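You operate a simulated robot arm through the tools that you are given. There is no shell and no other tool. Be economical: measure what you need, move in short steps, check, and stop when the job is done.

You are at the controls of a simulated robot arm. One attempt, no reset.

JOB
Set the grey fixture's stop to LONG, seat the black cleat and tap both lips flat.
Fine: tighten the hand nut; use the black mallet and put it back; the other cleats stay.
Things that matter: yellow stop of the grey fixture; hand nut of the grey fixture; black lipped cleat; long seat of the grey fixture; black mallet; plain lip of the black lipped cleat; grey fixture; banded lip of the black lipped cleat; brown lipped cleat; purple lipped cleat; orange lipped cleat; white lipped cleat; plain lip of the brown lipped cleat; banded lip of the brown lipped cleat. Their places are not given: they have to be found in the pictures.

The check looks at the end state, three seconds after you hand in, the way a careful person would. Anything else that was tipped, shoved, dropped, spilled or broken makes it a failure.

ROBOT AND FRAMES
A 6-joint arm with a two-finger parallel gripper, fixed in place. Base frame: the origin is at the foot of the arm, x ahead of it, y to its left, z up. Readings come in mm, degrees, newtons and seconds.
With the tool pointing down near the work surface it reaches from about 360 to 820 mm from the base axis. Its first joint turns from -166.0 to 166.0 degrees. Payload 3.91 kg.
Tool frame: the origin (TCP) lies between the finger pads and is the grasp point; the fingertips stand 30 mm ahead of it; z points along the fingers, y is the line along which they close. Largest opening 110 mm; finger width 20, thickness 10; the body of the gripper, 48 by 112 mm, starts 55 mm behind the TCP.
Orientation is that of the tool frame in the base frame, as a unit quaternion [x, y, z, w]. With the fingers straight down and closing along the base's y, the tool's x points along the base's -x, its y along +y and its z along -z.

CONTROLS
- The arm moves only by the tool drive_tool. Its argument "commands" is a list of rows, each a list of 7 numbers: the shift along the base's x, y, z in mm, then the turn, a rotation vector about the base's x, y, z in degrees, then the opening, from 0 (shut) to 1 (fully open). In form: [[x, y, z, rx, ry, rz, gripper], ...]. A call has 1 to 20 rows; each row shifts and turns the commanded pose from where the row before left it. A row lasts 0.2 s, in which the tool goes at most 50 mm and 8.6 degrees; a call with a longer step from one row to the next is refused whole, and so is a gripper value outside its range. Where a pose cannot be reached the arm comes as near as it can. A force on the tool above 40 N (or 10 N above the force at the start of the call, whichever is more), or a blocked arm, ends the call early, and 0.2 s more pass. The fingers move at their own pace (about 45 mm/s each) and stop on an object; they squeeze with about 31 N. The grip force told is the motor's: it shows also when the fingers shut on nothing. Time passes only in rows, and 0.2 s behind the last, so rows that do not move let the fingers close. It gives the time, the measured TCP pose, the force on the tool (base axes), the opening and the grip force at its end, in the units of the frame above (readings bear some noise).
- Cameras (640 x 400 px; columns grow to the right, rows downward): "scene" is fixed at [409.8, 657.2, 1588.2]; the picture's right is [-0.64, 0.77, 0.00], its down [0.66, 0.56, -0.50] and it looks along [-0.38, -0.32, -0.87] (base axes); focal length 300 px, centre (320, 200). "wrist" rides on the gripper at [77, 7, -114] in the tool frame; the picture's right is [-0.09, 1.00, 0.00], its down [-0.80, -0.07, -0.59] and it looks along [-0.59, -0.05, 0.80] (tool axes); focal length 270 px, centre (320, 200).
- get_image(camera): a new picture of that camera. No time passes.
- move_column(by): slides the trunk up (or, below 0, down) by that many mm; the arm rides with it, the base frame stays. It gives what a move gives, with no picture.
- point_at(camera, pixels): for up to 12 pixels [column, row] of the newest picture of that camera ("zoom" is the newest enlarged one), the place [x, y, z] in the base frame of the surface seen there, good to about 2 mm, but the place of the scene camera against the robot may be out by one fixed shift of up to 18 mm in any direction. No time passes.
- zoom(camera, box): a new picture of the part [left, top, right, bottom] of that camera's present view, enlarged. No time passes.
- hand_in(): hands the job in; it is judged then, once.

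Keep the steps short. Do not move on a guess: measure, check each grasp and each placing, and mend mistakes. In all there are 80 turns and 54 pictures (those below and enlarged ones count). Leave the gripper open and the arm clear of the work at the hand-in unless told otherwise, and finish with a single line.

The tools are called after "Call:" as name(argument=value, ...) on one line, values as JSON. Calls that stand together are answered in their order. drive_tool: Moves the arm, as the interface text tells. Its arguments: {"type":"object","properties":{"commands":{"type":"array","items":{"type":"array","items":{"type":"number"}}}},"required":["commands"]} The other tools are called the same way: move_column (by) slides the trunk up or down; get_image (camera) takes a picture; point_at (camera, pixels) gives the place of the surface under pixels of a picture; zoom (camera, box) takes an enlarged picture of a part of a camera's view; hand_in () hands the job in.

At the start:

```text
t: 0.0
ee_pos: [180.6, 395.7, 1213.7]
ee_rot: [0.0, 1.0, 0.0, 0.001]
force: [-0.1, 0.3, 0.8]
opening: 109.9
finger_force: 0.1
trunk travel left (down, up): [-525.0, 85.0]
```

scene: 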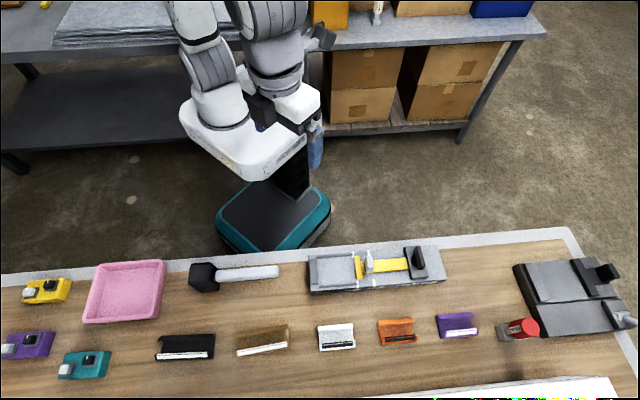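
wrist: 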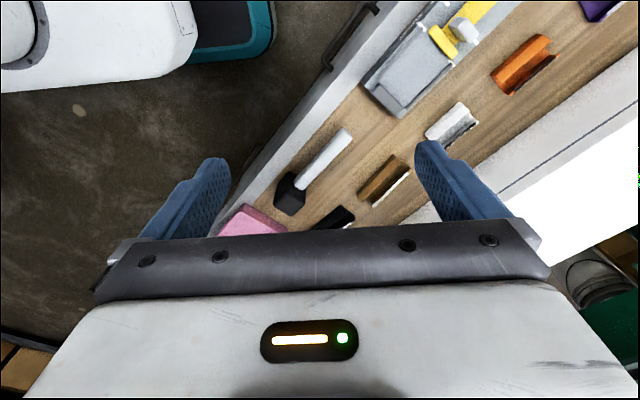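

I see the grey fixture with a yellow stop around (380,265), the black cleat at (185,347) and the black mallet at (235,275). I'll enlarge the fixture and the cleat/mallet areas first.

Call:
zoom(camera="scene", box=[290, 230, 460, 310])

Call:
point_at(camera="zoom", pixels=[[320, 200], [100, 100], [500, 100]])

Call:
zoom(camera="scene", box=[140, 250, 310, 370])

Call:
zoom(camera="scene", box=[480, 240, 640, 350])

```text
3.76 times, centred on (375, 270) of scene
```

zoom: 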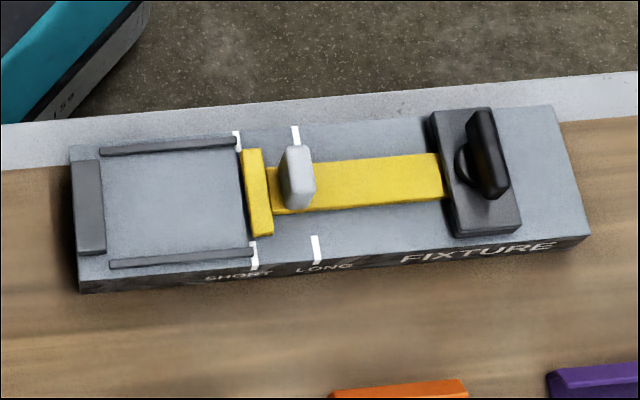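

```text
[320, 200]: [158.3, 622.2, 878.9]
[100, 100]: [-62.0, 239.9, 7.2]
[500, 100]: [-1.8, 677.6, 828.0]
```

```text
3.33 times, centred on (225, 310) of scene
```

zoom: 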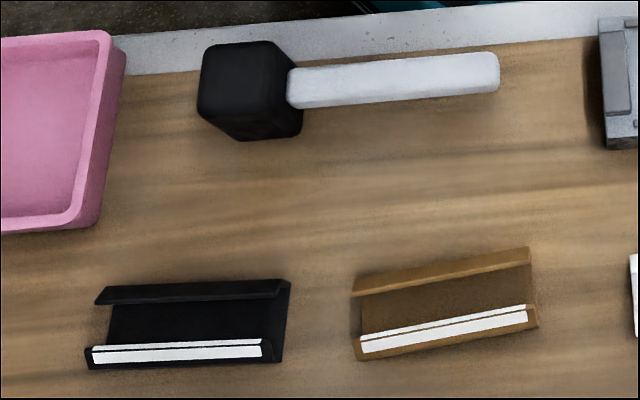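

```text
3.64 times, centred on (560, 295) of scene
```

zoom: 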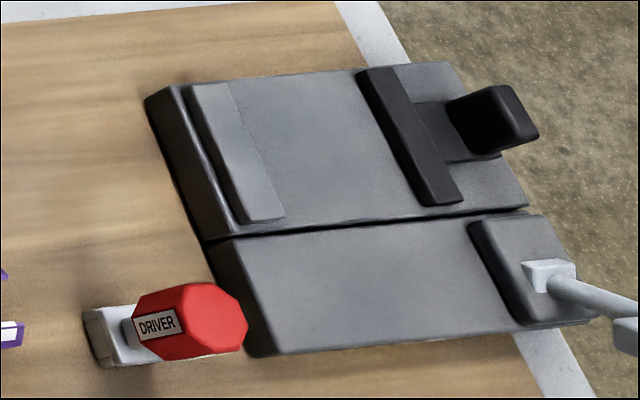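

The stop sits at SHORT with a light grey knob on it, and a black wing nut is on the clamp block. I'll read coarse places from the scene camera before going closer with the wrist camera.

Call:
get_image(camera="scene")

Call:
point_at(camera="scene", pixels=[[316, 275], [358, 268], [369, 257], [390, 266], [419, 258], [404, 270], [185, 346], [203, 278], [250, 273], [263, 340], [336, 336], [240, 310]])

```text
48 pictures are left
```

scene: 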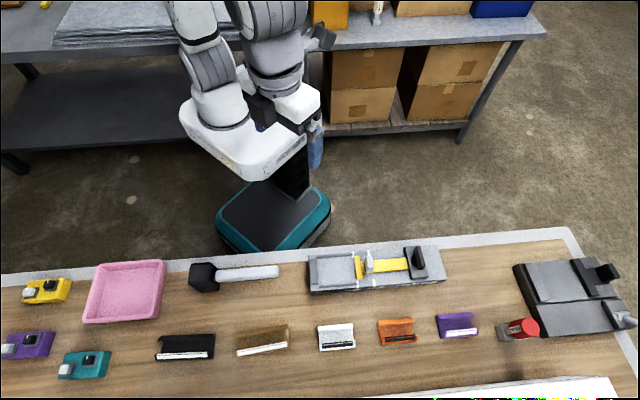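

```text
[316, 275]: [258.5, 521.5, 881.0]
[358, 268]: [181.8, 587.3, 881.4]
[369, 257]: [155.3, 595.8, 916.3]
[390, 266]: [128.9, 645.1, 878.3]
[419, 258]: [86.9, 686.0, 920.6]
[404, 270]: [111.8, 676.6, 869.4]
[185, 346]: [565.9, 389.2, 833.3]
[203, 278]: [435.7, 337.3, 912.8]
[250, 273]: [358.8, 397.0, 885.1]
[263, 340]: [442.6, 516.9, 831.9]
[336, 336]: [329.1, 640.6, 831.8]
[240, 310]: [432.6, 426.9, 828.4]
```

Coarse places are known: fixture near (160,620), its axis running along about (-0.68,0.73), black cleat near (566,389), mallet head near (436,337). I'll go above the fixture with the tool turned 43° so that the fingers close along its axis, then look with the wrist camera.

Call:
drive_tool(commands=[[-2.5, 25, -14, 0, 0, 5.4, 1], [-2.5, 25, -14, 0, 0, 5.4, 1], [-2.5, 25, -14, 0, 0, 5.4, 1], [-2.5, 25, -14, 0, 0, 5.4, 1], [-2.5, 25, -14, 0, 0, 5.4, 1], [-2.5, 25, -14, 0, 0, 5.4, 1], [-2.5, 25, -14, 0, 0, 5.4, 1], [-2.5, 25, -14, 0, 0, 5.2, 1], [0, 0, 0, 0, 0, 0, 1], [0, 0, 0, 0, 0, 0, 1]])

Call:
get_image(camera="wrist")

```text
t: 2.2
ee_pos: [160.4, 593.3, 1100.8]
ee_rot: [-0.367, 0.93, 0.0, -0.001]
force: [0.2, -0.6, 0.1]
opening: 110.0
finger_force: 0.1
trunk travel left (down, up): [-525.0, 85.0]
```

```text
47 pictures are left
```

wrist: 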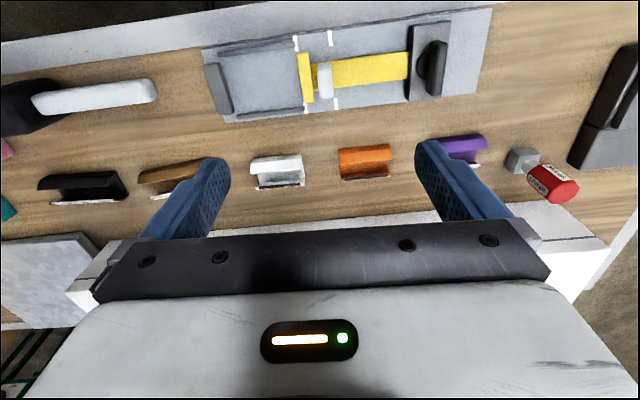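

The wrist view shows the fixture at top. I'll zoom and measure there.

Call:
zoom(camera="wrist", box=[190, 0, 500, 130])

Call:
point_at(camera="wrist", pixels=[[210, 55], [308, 75], [324, 78], [390, 68], [297, 42], [330, 38], [305, 110], [335, 104], [215, 90], [432, 65], [250, 75], [477, 85]])

```text
2.06 times, centred on (345, 65) of wrist
```

zoom: 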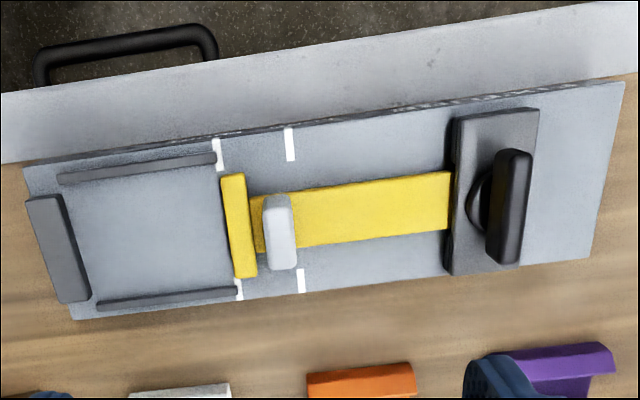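

```text
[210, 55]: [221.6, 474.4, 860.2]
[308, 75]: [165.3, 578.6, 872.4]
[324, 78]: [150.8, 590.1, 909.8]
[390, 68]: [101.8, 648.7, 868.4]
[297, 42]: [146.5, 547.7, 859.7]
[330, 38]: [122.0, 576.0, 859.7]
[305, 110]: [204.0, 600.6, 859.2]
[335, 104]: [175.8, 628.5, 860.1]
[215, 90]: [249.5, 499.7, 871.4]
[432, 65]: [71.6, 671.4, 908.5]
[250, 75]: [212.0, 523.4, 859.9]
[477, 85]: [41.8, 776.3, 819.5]
```

The LONG marks lie about 38 mm further along the axis than the SHORT ones, and the plate top is at z=860. The knob top is near (151,590,910). I'll lower to just above the knob, narrow the opening, and check it.

Call:
drive_tool(commands=[[-3, 0, -30, 0, 0, 0, 0.7], [-3, 0, -35, 0, 0, 0, 0.6], [-2, 0, -35, 0, 0, 0, 0.5], [0, 0, -35, 0, 0, 0, 0.5], [0, 0, 0, 0, 0, 0, 0.5], [0, 0, 0, 0, 0, 0, 0.5]])

Call:
get_image(camera="wrist")

```text
t: 3.6
ee_pos: [151.9, 593.7, 965.4]
ee_rot: [-0.367, 0.93, 0.0, 0.0]
force: [0.6, 0.2, -0.2]
opening: 54.9
finger_force: 0.0
trunk travel left (down, up): [-525.0, 85.0]
```

```text
45 pictures are left
```

wrist: 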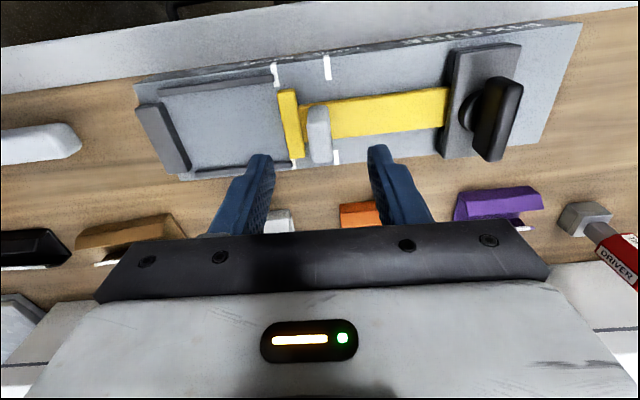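

Knob spans about (307-332, 105-165). I'll measure its corners, the nut wing and the bar.

Call:
point_at(camera="wrist", pixels=[[312, 130], [327, 130], [314, 160], [328, 160], [318, 145], [316, 112], [290, 140], [284, 95], [513, 90], [490, 155], [500, 120], [465, 110]])

Call:
zoom(camera="wrist", box=[240, 20, 560, 200])

```text
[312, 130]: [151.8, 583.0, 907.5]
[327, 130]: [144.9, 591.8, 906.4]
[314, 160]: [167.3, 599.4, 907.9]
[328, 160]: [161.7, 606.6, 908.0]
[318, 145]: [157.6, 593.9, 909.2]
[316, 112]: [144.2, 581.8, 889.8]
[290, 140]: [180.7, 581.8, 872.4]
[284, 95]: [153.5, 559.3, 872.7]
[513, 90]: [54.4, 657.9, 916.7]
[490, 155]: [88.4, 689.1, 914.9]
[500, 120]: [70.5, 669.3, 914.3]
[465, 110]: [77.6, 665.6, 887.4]
```

```text
2.00 times, centred on (400, 110) of wrist
```

zoom: 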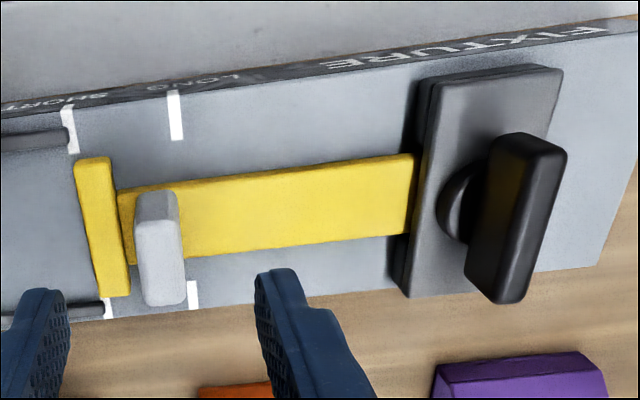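

Knob top centre is about (156,595,908), the bar top is 872. I'll lower to z≈907 (tips at 877, clear of the bar) with the fingers either side, and close.

Call:
drive_tool(commands=[[4.5, 1.5, -18, 0, 0, 0, 0.5], [0, 0, -20, 0, 0, 0, 0.5], [0, 0, -20, 0, 0, 0, 0.5], [0, 0, 0, 0, 0, 0, 0.3], [0, 0, 0, 0, 0, 0, 0.1], [0, 0, 0, 0, 0, 0, 0.0], [0, 0, 0, 0, 0, 0, 0.0], [0, 0, 0, 0, 0, 0, 0.0]])

```text
t: 5.4
ee_pos: [155.5, 597.2, 907.9]
ee_rot: [-0.367, 0.93, 0.0, 0.001]
force: [-9.2, 9.8, -2.2]
opening: 16.3
finger_force: 44.9
trunk travel left (down, up): [-525.0, 85.0]
```

Gripped (opening 16.3). Now I'll slide 12 mm along (-0.677,0.736) and watch the force.

Call:
drive_tool(commands=[[-2.7, 2.9, 0, 0, 0, 0, 0], [-2.7, 2.9, 0, 0, 0, 0, 0], [-2.7, 2.9, 0, 0, 0, 0, 0], [0, 0, 0, 0, 0, 0, 0]])

Call:
zoom(camera="wrist", box=[240, 20, 560, 200])

```text
t: 6.4
ee_pos: [150.3, 603.9, 907.4]
ee_rot: [-0.367, 0.93, -0.002, 0.0]
force: [-2.5, -3.2, -1.9]
opening: 16.3
finger_force: 45.1
trunk travel left (down, up): [-525.0, 85.0]
```

```text
2.00 times, centred on (400, 110) of wrist
```

zoom: 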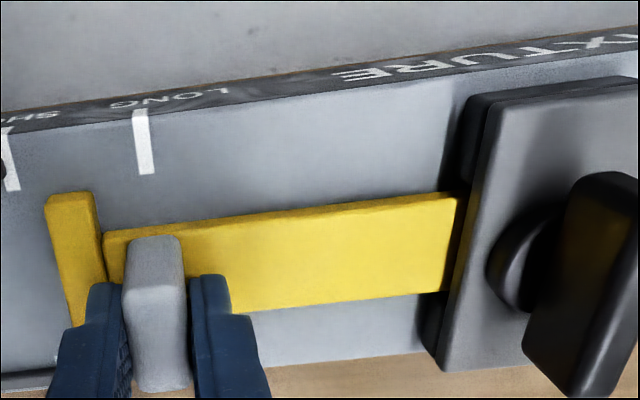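

It slides freely with low force. Another 27 mm along the axis, then check against the LONG marks.

Call:
drive_tool(commands=[[-3.05, 3.3, 0, 0, 0, 0, 0], [-3.05, 3.3, 0, 0, 0, 0, 0], [-3.05, 3.3, 0, 0, 0, 0, 0], [-3.05, 3.3, 0, 0, 0, 0, 0], [-3.05, 3.3, 0, 0, 0, 0, 0], [-3.05, 3.3, 0, 0, 0, 0, 0], [0, 0, 0, 0, 0, 0, 0], [0, 0, 0, 0, 0, 0, 0]])

Call:
get_image(camera="wrist")

```text
t: 8.2
ee_pos: [130.4, 623.1, 908.8]
ee_rot: [-0.368, 0.93, 0.0, 0.0]
force: [-20.3, -19.2, -7.9]
opening: 16.1
finger_force: 44.6
trunk travel left (down, up): [-525.0, 85.0]
```

```text
42 pictures are left
```

wrist: 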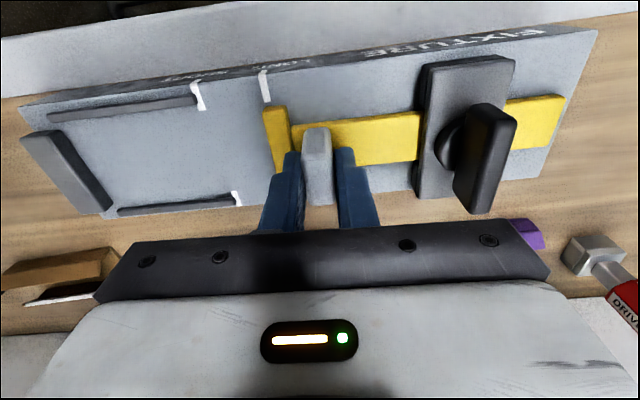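

Stop is near the LONG mark. There's a sideways force of about 27 N, so my line is slightly skewed. I'll measure the bar's face and the marks.

Call:
point_at(camera="wrist", pixels=[[266, 88], [266, 112], [270, 140], [276, 160], [199, 88], [236, 198], [60, 117], [185, 102], [125, 211], [225, 200], [60, 160], [100, 208]])

Call:
zoom(camera="wrist", box=[180, 50, 340, 190])

```text
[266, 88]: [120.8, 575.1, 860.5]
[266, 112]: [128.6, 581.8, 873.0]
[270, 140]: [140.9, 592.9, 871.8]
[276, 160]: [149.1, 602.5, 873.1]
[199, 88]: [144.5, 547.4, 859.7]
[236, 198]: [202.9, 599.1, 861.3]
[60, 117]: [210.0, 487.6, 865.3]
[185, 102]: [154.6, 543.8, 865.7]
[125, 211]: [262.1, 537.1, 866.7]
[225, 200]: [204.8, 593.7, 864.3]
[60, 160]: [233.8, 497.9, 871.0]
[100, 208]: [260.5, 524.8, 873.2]
```

```text
2.86 times, centred on (260, 120) of wrist
```

zoom: 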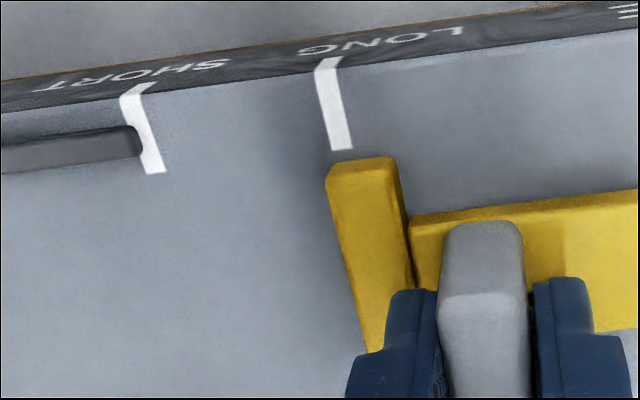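

The face of the bar is about 2 mm short of the LONG mark centre. I'll move 2 mm further and 1.5 mm back toward the robot to relieve the side load.

Call:
drive_tool(commands=[[-1.2, -0.8, 0, 0, 0, 0, 0], [-0.8, 0.9, 0, 0, 0, 0, 0], [-0.7, 0.8, 0, 0, 0, 0, 0], [0, 0, 0, 0, 0, 0, 0]])

Call:
zoom(camera="wrist", box=[180, 50, 340, 190])

```text
t: 9.2
ee_pos: [126.8, 626.1, 908.4]
ee_rot: [-0.367, 0.93, -0.001, 0.0]
force: [-14.3, -15.0, -16.6]
opening: 15.9
finger_force: 44.3
trunk travel left (down, up): [-525.0, 85.0]
```

```text
2.86 times, centred on (260, 120) of wrist
```

zoom: 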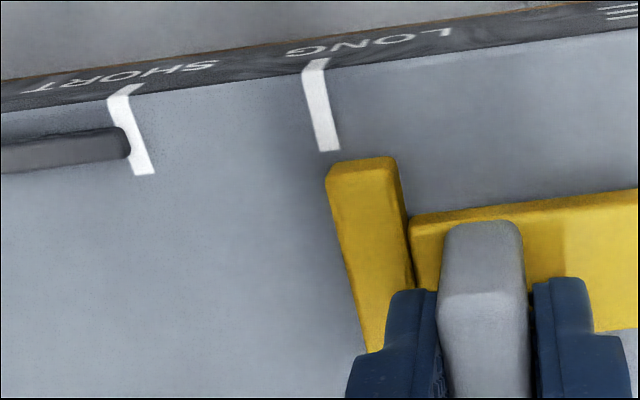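

The bar's face now sits at the middle of the LONG mark. I'll release, lift and look at the fixture.

Call:
drive_tool(commands=[[0, 0, 0, 0, 0, 0, 0.3], [0, 0, 0, 0, 0, 0, 0.45], [0, 0, 0, 0, 0, 0, 0.45], [0, 0, 25, 0, 0, 0, 0.45], [0, 0, 30, 0, 0, 0, 0.45], [10, -10, 20, 0, 0, 0, 0.45], [0, 0, 0, 0, 0, 0, 0.45]])

Call:
get_image(camera="wrist")

Call:
zoom(camera="wrist", box=[120, 20, 360, 180])

```text
t: 10.8
ee_pos: [139.0, 617.0, 983.6]
ee_rot: [-0.366, 0.931, 0.001, 0.0]
force: [-0.3, 0.0, 0.1]
opening: 49.4
finger_force: 0.1
trunk travel left (down, up): [-525.0, 85.0]
```

```text
39 pictures are left
```

wrist: 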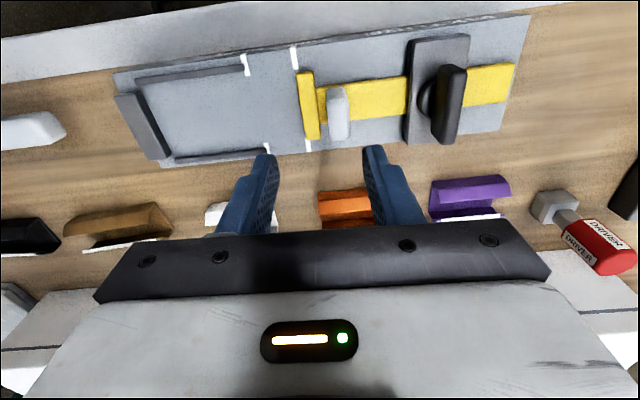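

```text
2.50 times, centred on (240, 100) of wrist
```

zoom: 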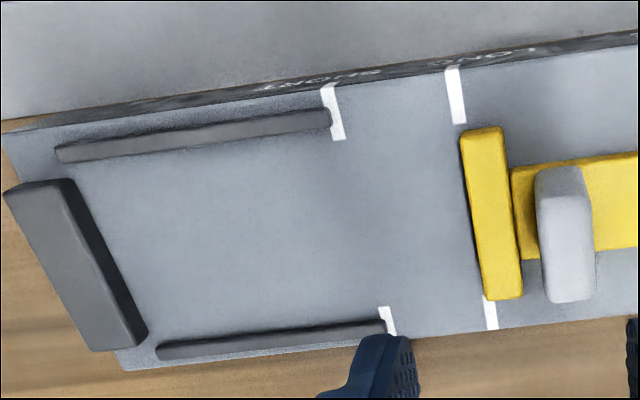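

Stop reads LONG. I'll measure the seat (end block inner edge, bar face, rails) and the nut wing's corners from this view.

Call:
point_at(camera="zoom", pixels=[[82, 190], [140, 320], [466, 145], [484, 285], [70, 150], [320, 120], [170, 350], [375, 332], [455, 100], [491, 318], [250, 220], [566, 270]])

Call:
point_at(camera="wrist", pixels=[[460, 70], [448, 70], [453, 138], [438, 136], [448, 105], [428, 100], [420, 50], [412, 138], [459, 40], [490, 90], [340, 100], [330, 130]])

Call:
zoom(camera="wrist", box=[380, 20, 520, 160])

```text
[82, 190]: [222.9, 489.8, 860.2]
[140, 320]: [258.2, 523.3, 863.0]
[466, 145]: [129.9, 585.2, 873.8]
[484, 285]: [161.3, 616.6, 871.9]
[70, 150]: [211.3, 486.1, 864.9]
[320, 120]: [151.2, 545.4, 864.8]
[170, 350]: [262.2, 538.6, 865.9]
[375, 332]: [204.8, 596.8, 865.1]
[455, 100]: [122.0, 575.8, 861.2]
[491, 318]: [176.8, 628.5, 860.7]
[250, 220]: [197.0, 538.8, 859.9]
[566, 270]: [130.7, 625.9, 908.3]
```

```text
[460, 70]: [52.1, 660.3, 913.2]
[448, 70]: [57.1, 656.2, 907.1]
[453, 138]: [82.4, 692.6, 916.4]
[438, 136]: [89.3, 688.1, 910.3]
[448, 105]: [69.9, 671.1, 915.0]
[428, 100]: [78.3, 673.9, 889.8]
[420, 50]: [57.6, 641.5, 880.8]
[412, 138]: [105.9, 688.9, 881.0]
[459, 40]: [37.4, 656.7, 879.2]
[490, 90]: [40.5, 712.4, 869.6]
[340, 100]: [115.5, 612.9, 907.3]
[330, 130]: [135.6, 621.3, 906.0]
```

```text
2.86 times, centred on (450, 90) of wrist
```

zoom: 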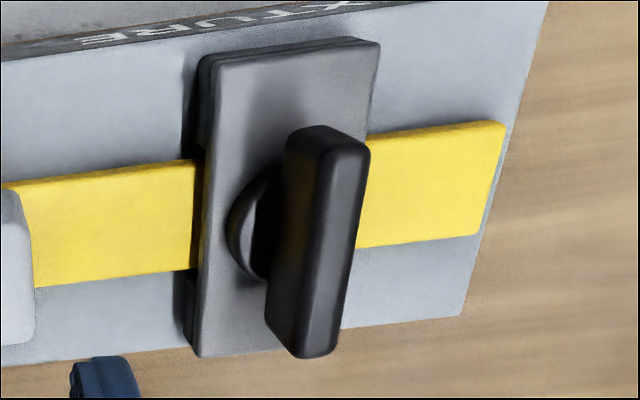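

Bar face u≈321 matches LONG marks (≈320), and the axis is exactly 45°. Seat is about 133 mm long and 68 mm between rails, centred near (195,554). The nut wing centre is (70,674), top 915. I'll go above the wing, turn to 45° exactly, and check before gripping.

Call:
drive_tool(commands=[[-23, 19, 0, 0, 0, 1, 0.45], [-23, 19, 0, 0, 0, 1, 0.45], [-23, 19.5, 0, 0, 0, 0, 0.45], [0, 0, -25, 0, 0, 0, 0.45], [0, 0, 0, 0, 0, 0, 0.45]])

Call:
get_image(camera="wrist")

```text
t: 12.0
ee_pos: [70.0, 674.8, 959.7]
ee_rot: [-0.383, 0.924, 0.0, 0.0]
force: [-0.6, 0.4, -0.4]
opening: 49.6
finger_force: 0.1
trunk travel left (down, up): [-525.0, 85.0]
```

```text
36 pictures are left
```

wrist: 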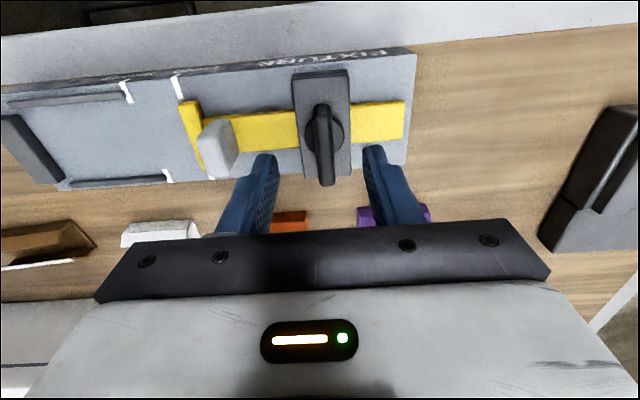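

The wing is centred between the fingers. I'll lower to z≈914 (tips 884, just above the block at 880) and close.

Call:
drive_tool(commands=[[0, 0, -15, 0, 0, 0, 0.45], [0, 0, -15, 0, 0, 0, 0.45], [0, 0, -15, 0, 0, 0, 0.45], [0, 0, 0, 0, 0, 0, 0.2], [0, 0, 0, 0, 0, 0, 0], [0, 0, 0, 0, 0, 0, 0], [0, 0, 0, 0, 0, 0, 0]])

```text
t: 13.6
ee_pos: [68.5, 674.8, 913.9]
ee_rot: [-0.383, 0.924, 0.001, 0.0]
force: [-15.5, 19.2, 1.8]
opening: 29.1
finger_force: 44.6
trunk travel left (down, up): [-525.0, 85.0]
```

Opening stopped at 29 mm, so I've gripped the round collar under the wing rather than the wing. I'll open, raise 12 mm, shift 1.5 mm along +u and close again.

Call:
drive_tool(commands=[[0, 0, 0, 0, 0, 0, 0.45], [0, 0, 0, 0, 0, 0, 0.45], [-1, 1, 13, 0, 0, 0, 0.45], [0, 0, 0, 0, 0, 0, 0.2], [0, 0, 0, 0, 0, 0, 0], [0, 0, 0, 0, 0, 0, 0], [0, 0, 0, 0, 0, 0, 0]])

```text
t: 15.2
ee_pos: [67.9, 675.0, 926.8]
ee_rot: [-0.383, 0.924, 0.0, 0.0]
force: [-5.8, 7.3, 0.4]
opening: 12.0
finger_force: 45.2
trunk travel left (down, up): [-525.0, 85.0]
```

Now 12 mm opening: the wing is held. I'll turn it clockwise (seen from above) in small steps, watching for a stop.

Call:
drive_tool(commands=[[-0.5, 0.5, 0, 0, 0, -5, 0], [0, 0, 0, 0, 0, -8, 0], [0, 0, 0, 0, 0, -8, 0], [0, 0, 0, 0, 0, -8, 0], [0, 0, 0, 0, 0, 0, 0]])

Call:
get_image(camera="wrist")

```text
t: 16.4
ee_pos: [66.6, 678.2, 926.2]
ee_rot: [-0.139, 0.99, 0.0, 0.0]
force: [-12.4, 20.2, 1.9]
opening: 11.9
finger_force: 45.3
trunk travel left (down, up): [-525.0, 85.0]
```

```text
35 pictures are left
```

wrist: 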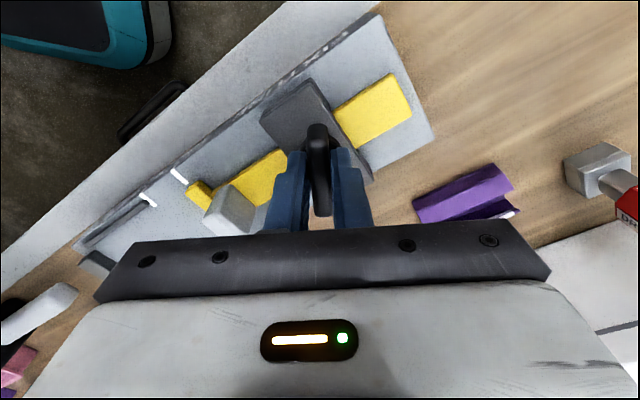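

The wing follows (about 29° so far). I'll ease the sideways load and continue clockwise.

Call:
drive_tool(commands=[[-0.7, 1.2, 0, 0, 0, -6, 0], [0, 0, 0, 0, 0, -8, 0], [0, 0, 0, 0, 0, -8, 0], [0, 0, 0, 0, 0, -8, 0], [0, 0, 0, 0, 0, 0, 0]])

```text
t: 17.6
ee_pos: [66.1, 679.9, 925.2]
ee_rot: [0.121, 0.993, 0.001, 0.001]
force: [-12.1, 33.2, 5.9]
opening: 11.5
finger_force: 44.4
trunk travel left (down, up): [-525.0, 85.0]
```

Now at 59°, side force 33 N, so the pivot lies a bit toward +y. I'll shift 2 mm that way and read the force.

Call:
drive_tool(commands=[[-0.5, 1, 0, 0, 0, 0, 0], [-0.5, 1, -0.3, 0, 0, 0, 0], [0, 0, 0, 0, 0, 0, 0]])

Call:
get_image(camera="wrist")

```text
t: 18.4
ee_pos: [66.0, 679.4, 926.7]
ee_rot: [0.122, 0.993, 0.0, 0.0]
force: [-4.8, 24.2, 9.6]
opening: 11.8
finger_force: 45.1
trunk travel left (down, up): [-525.0, 85.0]
```

```text
34 pictures are left
```

wrist: 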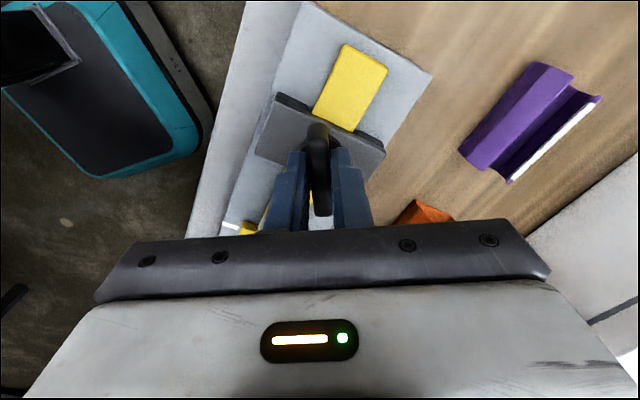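

Still turning with the wing. Shift a little more and continue 30°.

Call:
drive_tool(commands=[[0, 1.5, 0, 0, 0, 0, 0], [0, 1, 0, 0, 0, -6, 0], [0, 0, 0, 0, 0, -8, 0], [0, 0, 0, 0, 0, -8, 0], [0, 0, 0, 0, 0, -8, 0], [0, 0, 0, 0, 0, 0, 0]])

```text
t: 19.8
ee_pos: [67.7, 682.1, 926.1]
ee_rot: [0.375, 0.927, -0.001, 0.0]
force: [3.9, 16.4, 8.9]
opening: 11.9
finger_force: 44.7
trunk travel left (down, up): [-525.0, 85.0]
```

About 89° turned, no hard stop yet. Continue another 24°.

Call:
drive_tool(commands=[[0.5, 0.5, 0, 0, 0, -8, 0], [0, 0, 0, 0, 0, -8, 0], [0, 0, 0, 0, 0, -8, 0], [0, 0, 0, 0, 0, 0, 0], [0, 0, 0, 0, 0, 0, 0]])

Call:
get_image(camera="wrist")

```text
t: 21.0
ee_pos: [69.1, 681.7, 926.2]
ee_rot: [0.559, 0.829, -0.001, -0.001]
force: [7.0, 11.4, 2.5]
opening: 20.3
finger_force: 45.6
trunk travel left (down, up): [-525.0, 85.0]
```

```text
33 pictures are left
```

wrist: 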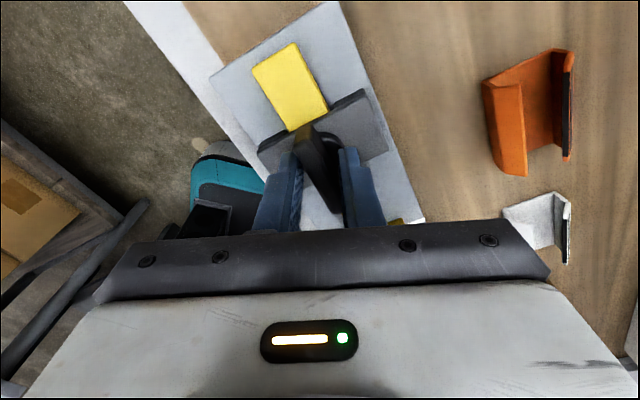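

The tool kept turning but the wing stayed (opening grew to 20 mm): the nut is hard against its stop at about 90°. I'll open, rise, and look.

Call:
drive_tool(commands=[[0, 0, 0, 0, 0, 8, 0.1], [0, 0, 0, 0, 0, 8, 0.2], [0, 0, 0, 0, 0, 0, 0.5], [0, 0, 0, 0, 0, 0, 0.5], [0, 0, 0, 0, 0, 0, 0.5], [0, 0, 30, 0, 0, 0, 0.5], [0, 0, 40, 0, 0, 0, 0.5], [0, 0, 0, 0, 0, 0, 0.5]])

Call:
get_image(camera="wrist")

```text
t: 22.8
ee_pos: [66.9, 680.0, 996.5]
ee_rot: [0.438, 0.899, 0.0, 0.0]
force: [-0.3, 0.7, -0.2]
opening: 54.7
finger_force: 0.2
trunk travel left (down, up): [-525.0, 85.0]
```

```text
32 pictures are left
```

wrist: 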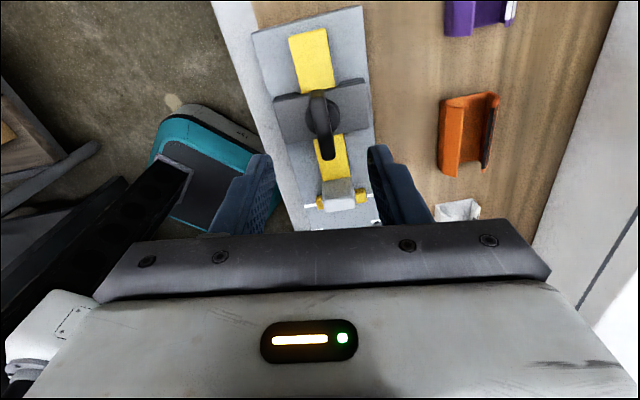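

The wing now lies along the axis: nut tightened. Next the black cleat, near (566,389). I'll fly at z≈1000 to above it with the fingers set to close across its width.

Call:
drive_tool(commands=[[0, 0, 10, 0, 0, 3, 0.8], [40, -25, 0, 0, 0, 3.9, 1], [40, -25, 0, 0, 0, 0, 1], [40, -25, 0, 0, 0, 0, 1], [40, -25, 0, 0, 0, 0, 1], [40, -25, 0, 0, 0, 0, 1], [40, -25, 0, 0, 0, 0, 1], [40, -25, 0, 0, 0, 0, 1], [40, -25, 0, 0, 0, 0, 1], [40, -25, 0, 0, 0, 0, 1], [40, -25, 0, 0, 0, 0, 1], [40, -25, 0, 0, 0, 0, 1], [40, -20, 0, 0, 0, 0, 1], [0, 0, 0, 0, 0, 0, 1], [0, 0, 0, 0, 0, 0, 1]])

Call:
get_image(camera="wrist")

```text
t: 26.0
ee_pos: [548.5, 386.9, 1004.4]
ee_rot: [0.384, 0.923, 0.0, 0.0]
force: [0.2, -0.4, 0.0]
opening: 109.7
finger_force: 0.1
trunk travel left (down, up): [-525.0, 85.0]
```

```text
31 pictures are left
```

wrist: 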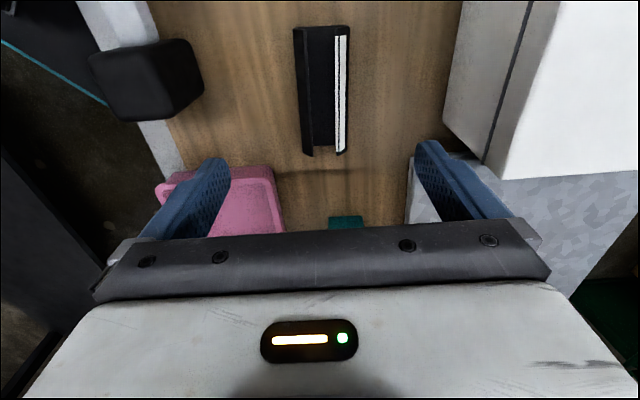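

The black cleat is at (322,90), banded lip on the right (far) side. I'll zoom and measure it.

Call:
zoom(camera="wrist", box=[240, 10, 400, 170])

Call:
point_at(camera="zoom", pixels=[[223, 60], [245, 340], [400, 65], [392, 340], [318, 60], [318, 325], [320, 200], [372, 200], [405, 200], [245, 200], [268, 200], [222, 200]])

```text
2.50 times, centred on (320, 90) of wrist
```

zoom: 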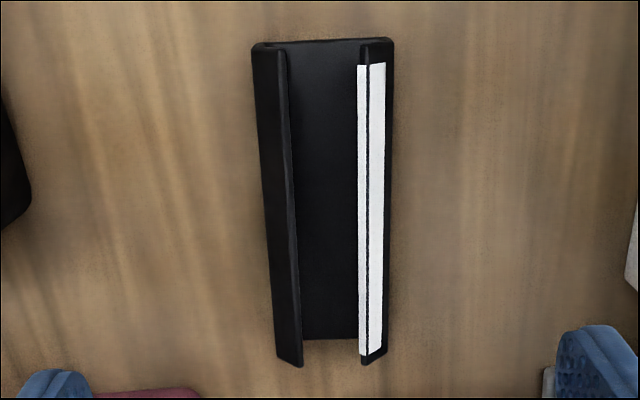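

```text
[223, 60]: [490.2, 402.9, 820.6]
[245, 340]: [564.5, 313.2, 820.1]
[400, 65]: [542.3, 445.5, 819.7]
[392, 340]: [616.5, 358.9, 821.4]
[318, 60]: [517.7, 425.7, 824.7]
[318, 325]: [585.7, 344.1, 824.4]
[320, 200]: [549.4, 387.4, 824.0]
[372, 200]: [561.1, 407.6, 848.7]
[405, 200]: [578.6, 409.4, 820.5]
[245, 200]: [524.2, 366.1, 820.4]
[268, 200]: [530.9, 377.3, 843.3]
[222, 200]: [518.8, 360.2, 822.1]
```

Floor is at 824, lip tops around 845-849, and the cleat's axis is about 5° off the fixture's. I'll get more points for exact ends and widths.

Call:
point_at(camera="zoom", pixels=[[320, 46], [320, 36], [325, 334], [325, 345], [258, 60], [282, 350], [260, 130], [378, 150], [384, 300], [388, 150], [285, 130], [361, 130]])

Call:
point_at(camera="zoom", pixels=[[290, 360], [283, 60], [363, 358], [362, 70], [380, 345], [390, 60], [276, 300], [270, 200], [265, 150], [380, 200], [392, 200], [292, 200]])

```text
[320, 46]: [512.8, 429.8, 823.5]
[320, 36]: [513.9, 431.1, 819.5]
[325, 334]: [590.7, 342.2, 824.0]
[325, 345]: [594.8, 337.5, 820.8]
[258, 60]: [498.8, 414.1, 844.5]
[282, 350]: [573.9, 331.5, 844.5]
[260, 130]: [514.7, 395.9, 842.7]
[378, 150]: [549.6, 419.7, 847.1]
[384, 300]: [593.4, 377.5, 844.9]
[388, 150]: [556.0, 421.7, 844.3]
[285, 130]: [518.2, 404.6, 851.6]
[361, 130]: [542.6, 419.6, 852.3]
```

```text
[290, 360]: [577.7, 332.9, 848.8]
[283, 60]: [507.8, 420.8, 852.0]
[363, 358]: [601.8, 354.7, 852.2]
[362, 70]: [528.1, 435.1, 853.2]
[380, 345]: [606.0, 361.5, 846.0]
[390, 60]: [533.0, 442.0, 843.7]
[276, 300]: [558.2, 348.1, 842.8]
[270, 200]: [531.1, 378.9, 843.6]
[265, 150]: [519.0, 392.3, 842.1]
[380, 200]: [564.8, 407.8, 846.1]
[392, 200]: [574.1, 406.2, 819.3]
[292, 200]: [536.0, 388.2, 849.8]
```

The cleat is about 120 mm long and 47 mm wide, axis about 41.4° (needs −3.5° tool turn), centred at (552,386). I'll centre and lower to z≈910 to see its cross-section.

Call:
drive_tool(commands=[[3.5, -0.5, -30, 0, 0, -3.5, 1], [0, 0, -30, 0, 0, 0, 1], [0, 0, -34, 0, 0, 0, 1], [0, 0, 0, 0, 0, 0, 1]])

Call:
get_image(camera="wrist")

```text
t: 27.0
ee_pos: [550.8, 386.8, 910.3]
ee_rot: [0.411, 0.912, 0.0, 0.0]
force: [-0.6, 0.4, -1.1]
opening: 109.8
finger_force: 0.0
trunk travel left (down, up): [-525.0, 85.0]
```

```text
29 pictures are left
```

wrist: 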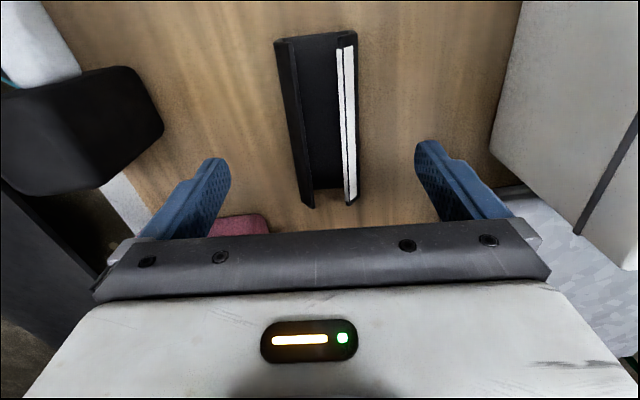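

Clear view, cleat lies between fingers. I'll lower to z≈859 (tips 9 mm above the table) and close gently.

Call:
drive_tool(commands=[[1, -1, -25, 0, 0, 0, 0.8], [0, 0, -26, 0, 0, 0, 0.7], [0, 0, 0, 0, 0, 0, 0.6], [0, 0, 0, 0, 0, 0, 0.5], [0, 0, 0, 0, 0, 0, 0.42], [0, 0, 0, 0, 0, 0, 0.35], [0, 0, 0, 0, 0, 0, 0.35]])

Call:
get_image(camera="wrist")

```text
t: 28.6
ee_pos: [551.9, 384.1, 860.3]
ee_rot: [0.411, 0.912, -0.001, 0.0]
force: [0.8, 0.1, 0.1]
opening: 50.2
finger_force: 30.8
trunk travel left (down, up): [-525.0, 85.0]
```

```text
28 pictures are left
```

wrist: 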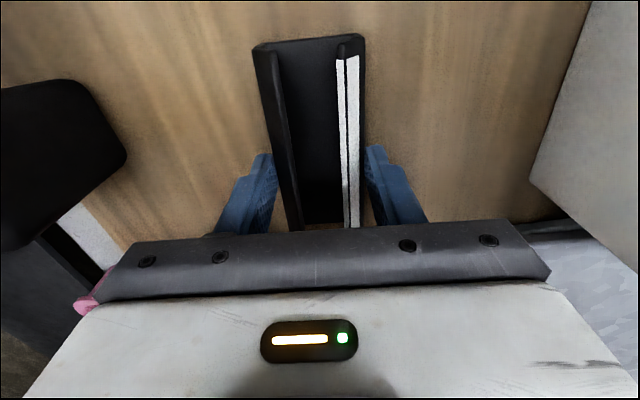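

Gripped at 50 mm. I'll lift and check that it's held level.

Call:
drive_tool(commands=[[0, 0, 5, 0, 0, 0, 0.35], [0, 0, 15, 0, 0, 0, 0.35], [0, 0, 40, 0, 0, 0, 0.35], [0, 0, 45, 0, 0, 0, 0.35], [0, 0, 35, 0, 0, 3.5, 0.35], [0, 0, 0, 0, 0, 0, 0.35]])

Call:
get_image(camera="wrist")

```text
t: 30.0
ee_pos: [552.7, 382.6, 999.5]
ee_rot: [0.383, 0.924, 0.0, 0.0]
force: [0.4, -0.1, 0.1]
opening: 38.2
finger_force: 0.1
trunk travel left (down, up): [-525.0, 85.0]
```

```text
27 pictures are left
```

wrist: 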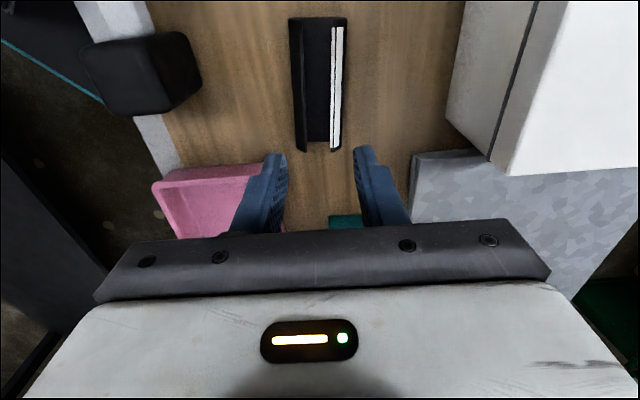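

The cleat stayed on the table; the grip slipped. I'll check its current pose and the lips' shape.

Call:
zoom(camera="wrist", box=[240, 0, 400, 160])

Call:
point_at(camera="zoom", pixels=[[310, 60], [316, 328], [254, 70], [277, 350], [270, 200], [284, 200], [355, 200], [372, 200], [380, 200], [385, 200], [310, 200], [258, 200]])

Call:
zoom(camera="scene", box=[145, 320, 225, 370])

```text
2.50 times, centred on (320, 80) of wrist
```

zoom: 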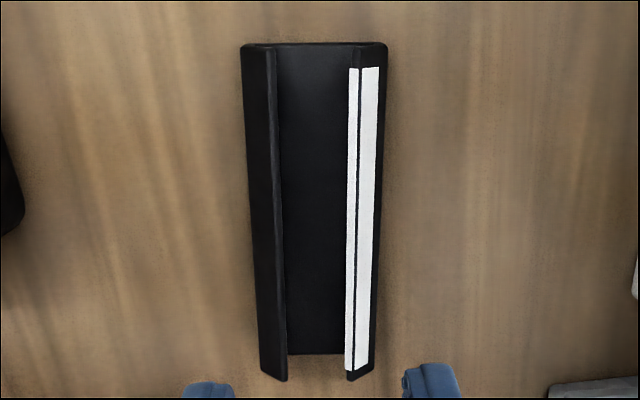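

```text
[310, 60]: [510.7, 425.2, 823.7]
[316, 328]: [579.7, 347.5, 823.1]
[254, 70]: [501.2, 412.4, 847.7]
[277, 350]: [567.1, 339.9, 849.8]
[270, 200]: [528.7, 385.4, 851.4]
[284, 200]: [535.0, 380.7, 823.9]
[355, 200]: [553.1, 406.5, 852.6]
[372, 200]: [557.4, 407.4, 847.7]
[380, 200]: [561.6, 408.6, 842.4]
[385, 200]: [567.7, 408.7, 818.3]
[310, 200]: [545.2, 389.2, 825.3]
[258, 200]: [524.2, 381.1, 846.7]
```

```text
8.00 times, centred on (185, 345) of scene
```

zoom: 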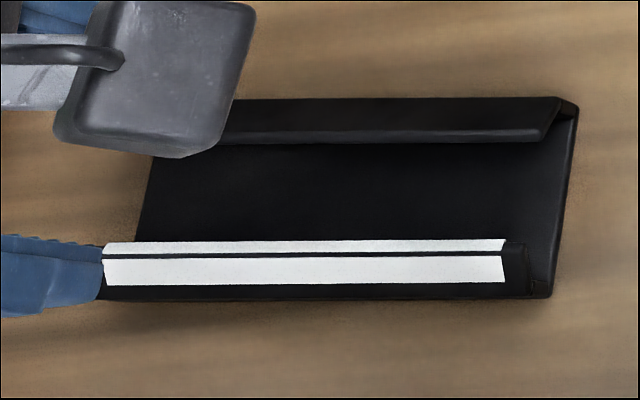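

The cleat is unharmed and nearly where it was, centre ≈(548,386). I'll regrip lower (tips 6 mm above the table) with full closing force and lift slowly.

Call:
drive_tool(commands=[[-4.5, 3.5, -40, 0, 0, -3.5, 0.75], [0, 0, -40, 0, 0, 0, 0.75], [0, 0, -35, 0, 0, 0, 0.75], [0, 0, -20, 0, 0, 0, 0.75], [0, 0, -8, 0, 0, 0, 0.75], [0, 0, 0, 0, 0, 0, 0.4], [0, 0, 0, 0, 0, 0, 0.1], [0, 0, 0, 0, 0, 0, 0], [0, 0, 0, 0, 0, 0, 0], [0, 0, 0, 0, 0, 0, 0]])

```text
t: 32.2
ee_pos: [547.6, 388.9, 857.9]
ee_rot: [0.411, 0.912, 0.0, 0.0]
force: [0.7, 0.6, -0.1]
opening: 50.2
finger_force: 30.8
trunk travel left (down, up): [-525.0, 85.0]
```

Held at 50.2 mm, 31 N. I'll lift slowly.

Call:
drive_tool(commands=[[0, 0, 1, 0, 0, 0, 0], [0, 0, 2, 0, 0, 0, 0], [0, 0, 3, 0, 0, 0, 0], [0, 0, 3, 0, 0, 0, 0], [0, 0, 3, 0, 0, 0, 0]])

Call:
get_image(camera="wrist")

```text
t: 33.4
ee_pos: [547.5, 388.7, 869.4]
ee_rot: [0.412, 0.911, 0.0, 0.0]
force: [-0.1, -0.2, 0.0]
opening: 50.3
finger_force: 31.3
trunk travel left (down, up): [-525.0, 85.0]
```

```text
24 pictures are left
```

wrist: 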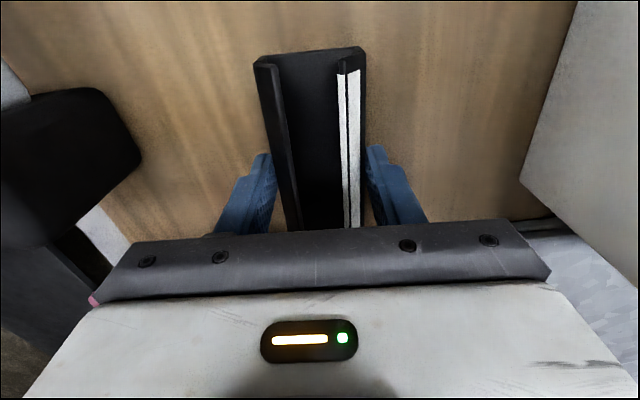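

I'll check whether the cleat rose by measuring its floor and the table beside it.

Call:
point_at(camera="wrist", pixels=[[310, 70], [315, 120], [320, 190], [420, 80], [358, 100], [275, 120], [348, 60]])

```text
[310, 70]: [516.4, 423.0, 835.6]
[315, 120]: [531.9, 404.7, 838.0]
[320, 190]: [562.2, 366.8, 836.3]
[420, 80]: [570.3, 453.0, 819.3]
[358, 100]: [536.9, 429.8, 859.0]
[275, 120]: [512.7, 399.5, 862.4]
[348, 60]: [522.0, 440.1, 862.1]
```

Floor rose from 824 to 836.5, level: it's held. I'll lift gently to clear height.

Call:
drive_tool(commands=[[0, 0, 4, 0, 0, 0, 0], [0, 0, 6, 0, 0, 0, 0], [0, 0, 9, 0, 0, 0, 0], [0, 0, 12, 0, 0, 0.5, 0], [0, 0, 14, 0, 0, 0.5, 0], [0, 0, 14, 0, 0, 0.5, 0], [-2, 1, 14, 0, 0, 0.5, 0], [-5, 2.5, 14, 0, 0, 0.5, 0], [-8, 4, 12, 0, 0, 0.5, 0], [-11, 5, 9, 0, 0, 0.5, 0], [-14, 6.5, 5, 0, 0, 0, 0], [-16, 7.5, 2, 0, 0, 0, 0], [-16, 7.5, 0, 0, 0, 0, 0], [-16, 7.5, 0, 0, 0, 0, 0], [-16, 7.5, 0, 0, 0, 0, 0], [-12, 6, 0, 0, 0, 0, 0], [-8, 4, 0, 0, 0, 0, 0], [-4, 2, 0, 0, 0, 0, 0], [0, 0, 0, 0, 0, 0, 0]])

Call:
get_image(camera="wrist")

```text
t: 37.4
ee_pos: [418.5, 447.3, 984.8]
ee_rot: [0.383, 0.924, 0.001, 0.001]
force: [-0.2, 0.3, -1.3]
opening: 50.3
finger_force: 31.1
trunk travel left (down, up): [-525.0, 85.0]
```

```text
23 pictures are left
```

wrist: 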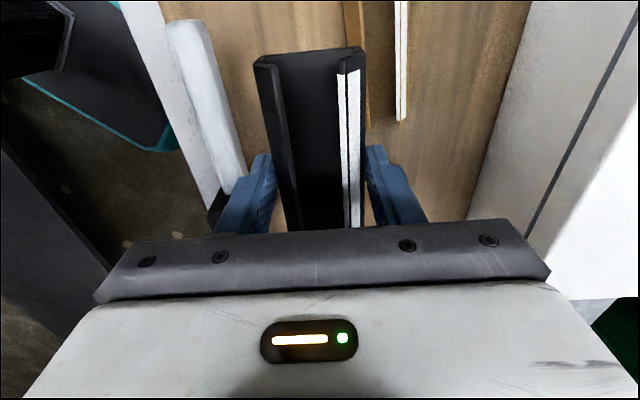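

Held well. I'll measure the visible end and lip lines to get the cleat's pose relative to the tool.

Call:
point_at(camera="wrist", pixels=[[312, 53], [340, 50], [312, 60], [325, 220], [277, 70], [296, 210], [338, 80], [347, 210], [257, 70], [362, 70]])

```text
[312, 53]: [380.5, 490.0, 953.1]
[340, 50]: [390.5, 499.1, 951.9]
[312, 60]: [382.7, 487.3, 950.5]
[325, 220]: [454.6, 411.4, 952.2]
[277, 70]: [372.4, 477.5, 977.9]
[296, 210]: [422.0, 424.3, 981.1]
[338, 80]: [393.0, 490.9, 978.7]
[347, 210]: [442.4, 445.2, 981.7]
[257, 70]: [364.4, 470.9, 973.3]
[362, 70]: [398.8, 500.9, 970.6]
```

The cleat is square to the fixture (45°), centre about 2 mm behind the TCP, bottom 37 mm below it. I'll carry it to over the seat centre.

Call:
drive_tool(commands=[[-4, 2, 0, 0, 0, 0, 0], [-9, 4.3, 0, 0, 0, 0, 0], [-14, 6.7, 0, 0, 0, 0, 0], [-18, 8.6, 0, 0, 0, 0, 0], [-18, 8.6, 0, 0, 0, 0, 0], [-18, 8.6, 0, 0, 0, 0, 0], [-18, 8.6, 0, 0, 0, 0, 0], [-18, 8.6, 0, 0, 0, 0, 0], [-18, 8.6, 0, 0, 0, 0, 0], [-18, 8.6, 0, 0, 0, 0, 0], [-18, 8.6, 0, 0, 0, 0, 0], [-18, 8.6, 0, 0, 0, 0, 0], [-14, 6.7, 0, 0, 0, 0, 0], [-10, 5, 0, 0, 0, 0, 0], [-8, 4, -5, 0, 0, 0, 0], [-4.8, 2.7, -10, 0, 0, 0, 0], [0, 0, -15, 0, 0, 0, 0], [0, 0, -15, 0, 0, 0, 0], [0, 0, -10, 0, 0, 0, 0], [0, 0, 0, 0, 0, 0, 0]])

Call:
get_image(camera="wrist")

```text
t: 41.6
ee_pos: [194.2, 557.1, 929.9]
ee_rot: [0.384, 0.923, 0.0, 0.0]
force: [-0.7, -0.2, -0.1]
opening: 50.5
finger_force: 30.5
trunk travel left (down, up): [-525.0, 85.0]
```

```text
22 pictures are left
```

wrist: 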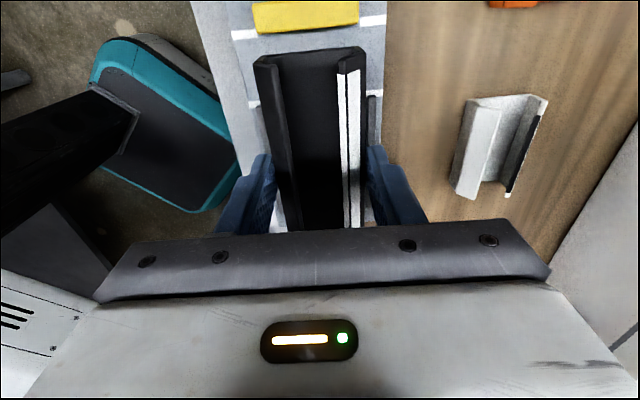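

Over the seat: u=256.6, c=531. I'll shift (-1,-1) and lower slowly to z≈898, watching the contact force.

Call:
drive_tool(commands=[[-1, -1, -8, 0, 0, 0, 0], [0, 0, -8, 0, 0, 0, 0], [0, 0, -6, 0, 0, 0, 0], [0, 0, -4, 0, 0, 0, 0], [0, 0, -3, 0, 0, 0, 0], [0, 0, -2, 0, 0, 0, 0], [0, 0, 0, 0, 0, 0, 0]])

Call:
get_image(camera="wrist")

```text
t: 43.2
ee_pos: [192.6, 557.5, 899.1]
ee_rot: [0.384, 0.923, 0.0, -0.001]
force: [-0.1, 0.4, -0.3]
opening: 50.1
finger_force: 31.0
trunk travel left (down, up): [-525.0, 85.0]
```

```text
21 pictures are left
```

wrist: 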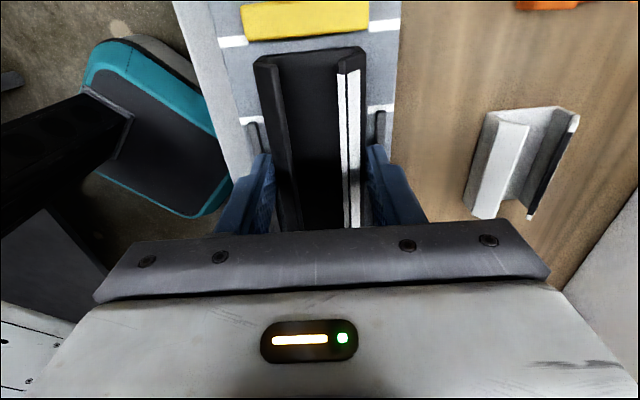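

Nearly down and between the rails. I'll measure the gaps: bar face, cleat end, rails.

Call:
point_at(camera="wrist", pixels=[[300, 33], [308, 44], [312, 56], [250, 130], [380, 125], [258, 75], [364, 75], [232, 42], [380, 25], [320, 200]])

```text
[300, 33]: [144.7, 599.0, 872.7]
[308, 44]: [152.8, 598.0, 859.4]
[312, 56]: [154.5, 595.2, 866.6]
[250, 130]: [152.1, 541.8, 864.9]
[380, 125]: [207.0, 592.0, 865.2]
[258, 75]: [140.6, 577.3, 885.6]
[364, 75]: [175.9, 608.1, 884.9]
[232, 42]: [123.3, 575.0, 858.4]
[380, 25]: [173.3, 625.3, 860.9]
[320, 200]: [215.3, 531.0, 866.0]
```

Cleat bottom is at 862, about 8 mm from the bar, and 2 mm toward the far rail. I'll shift (-1,-1), lower to contact, then open just slightly (rails are near the fingers) and rise.

Call:
drive_tool(commands=[[-1, -1, -1, 0, 0, 0, 0], [0, 0, -1.2, 0, 0, 0, 0], [0, 0, 0, 0, 0, 0, 0.4], [0, 0, 0, 0, 0, 0, 0.52], [0, 0, 0, 0, 0, 0, 0.52], [0, 0, 5, 0, 0, 0, 0.55], [0, 0, 15, 0, 0, 0, 0.6], [0, 0, 30, 0, 0, 0, 0.7], [0, 0, 40, 0, 0, 0, 0.7], [0, 0, 20, 0, 0, 0, 0.7], [0, 0, 0, 0, 0, 0, 0.7]])

Call:
get_image(camera="wrist")

```text
t: 45.6
ee_pos: [191.5, 555.4, 1005.1]
ee_rot: [0.384, 0.923, 0.0, -0.001]
force: [-0.6, 0.3, 0.2]
opening: 77.1
finger_force: 0.1
trunk travel left (down, up): [-525.0, 85.0]
```

```text
20 pictures are left
```

wrist: 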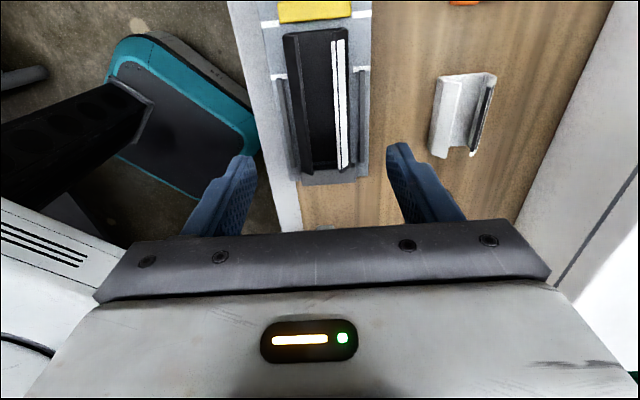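

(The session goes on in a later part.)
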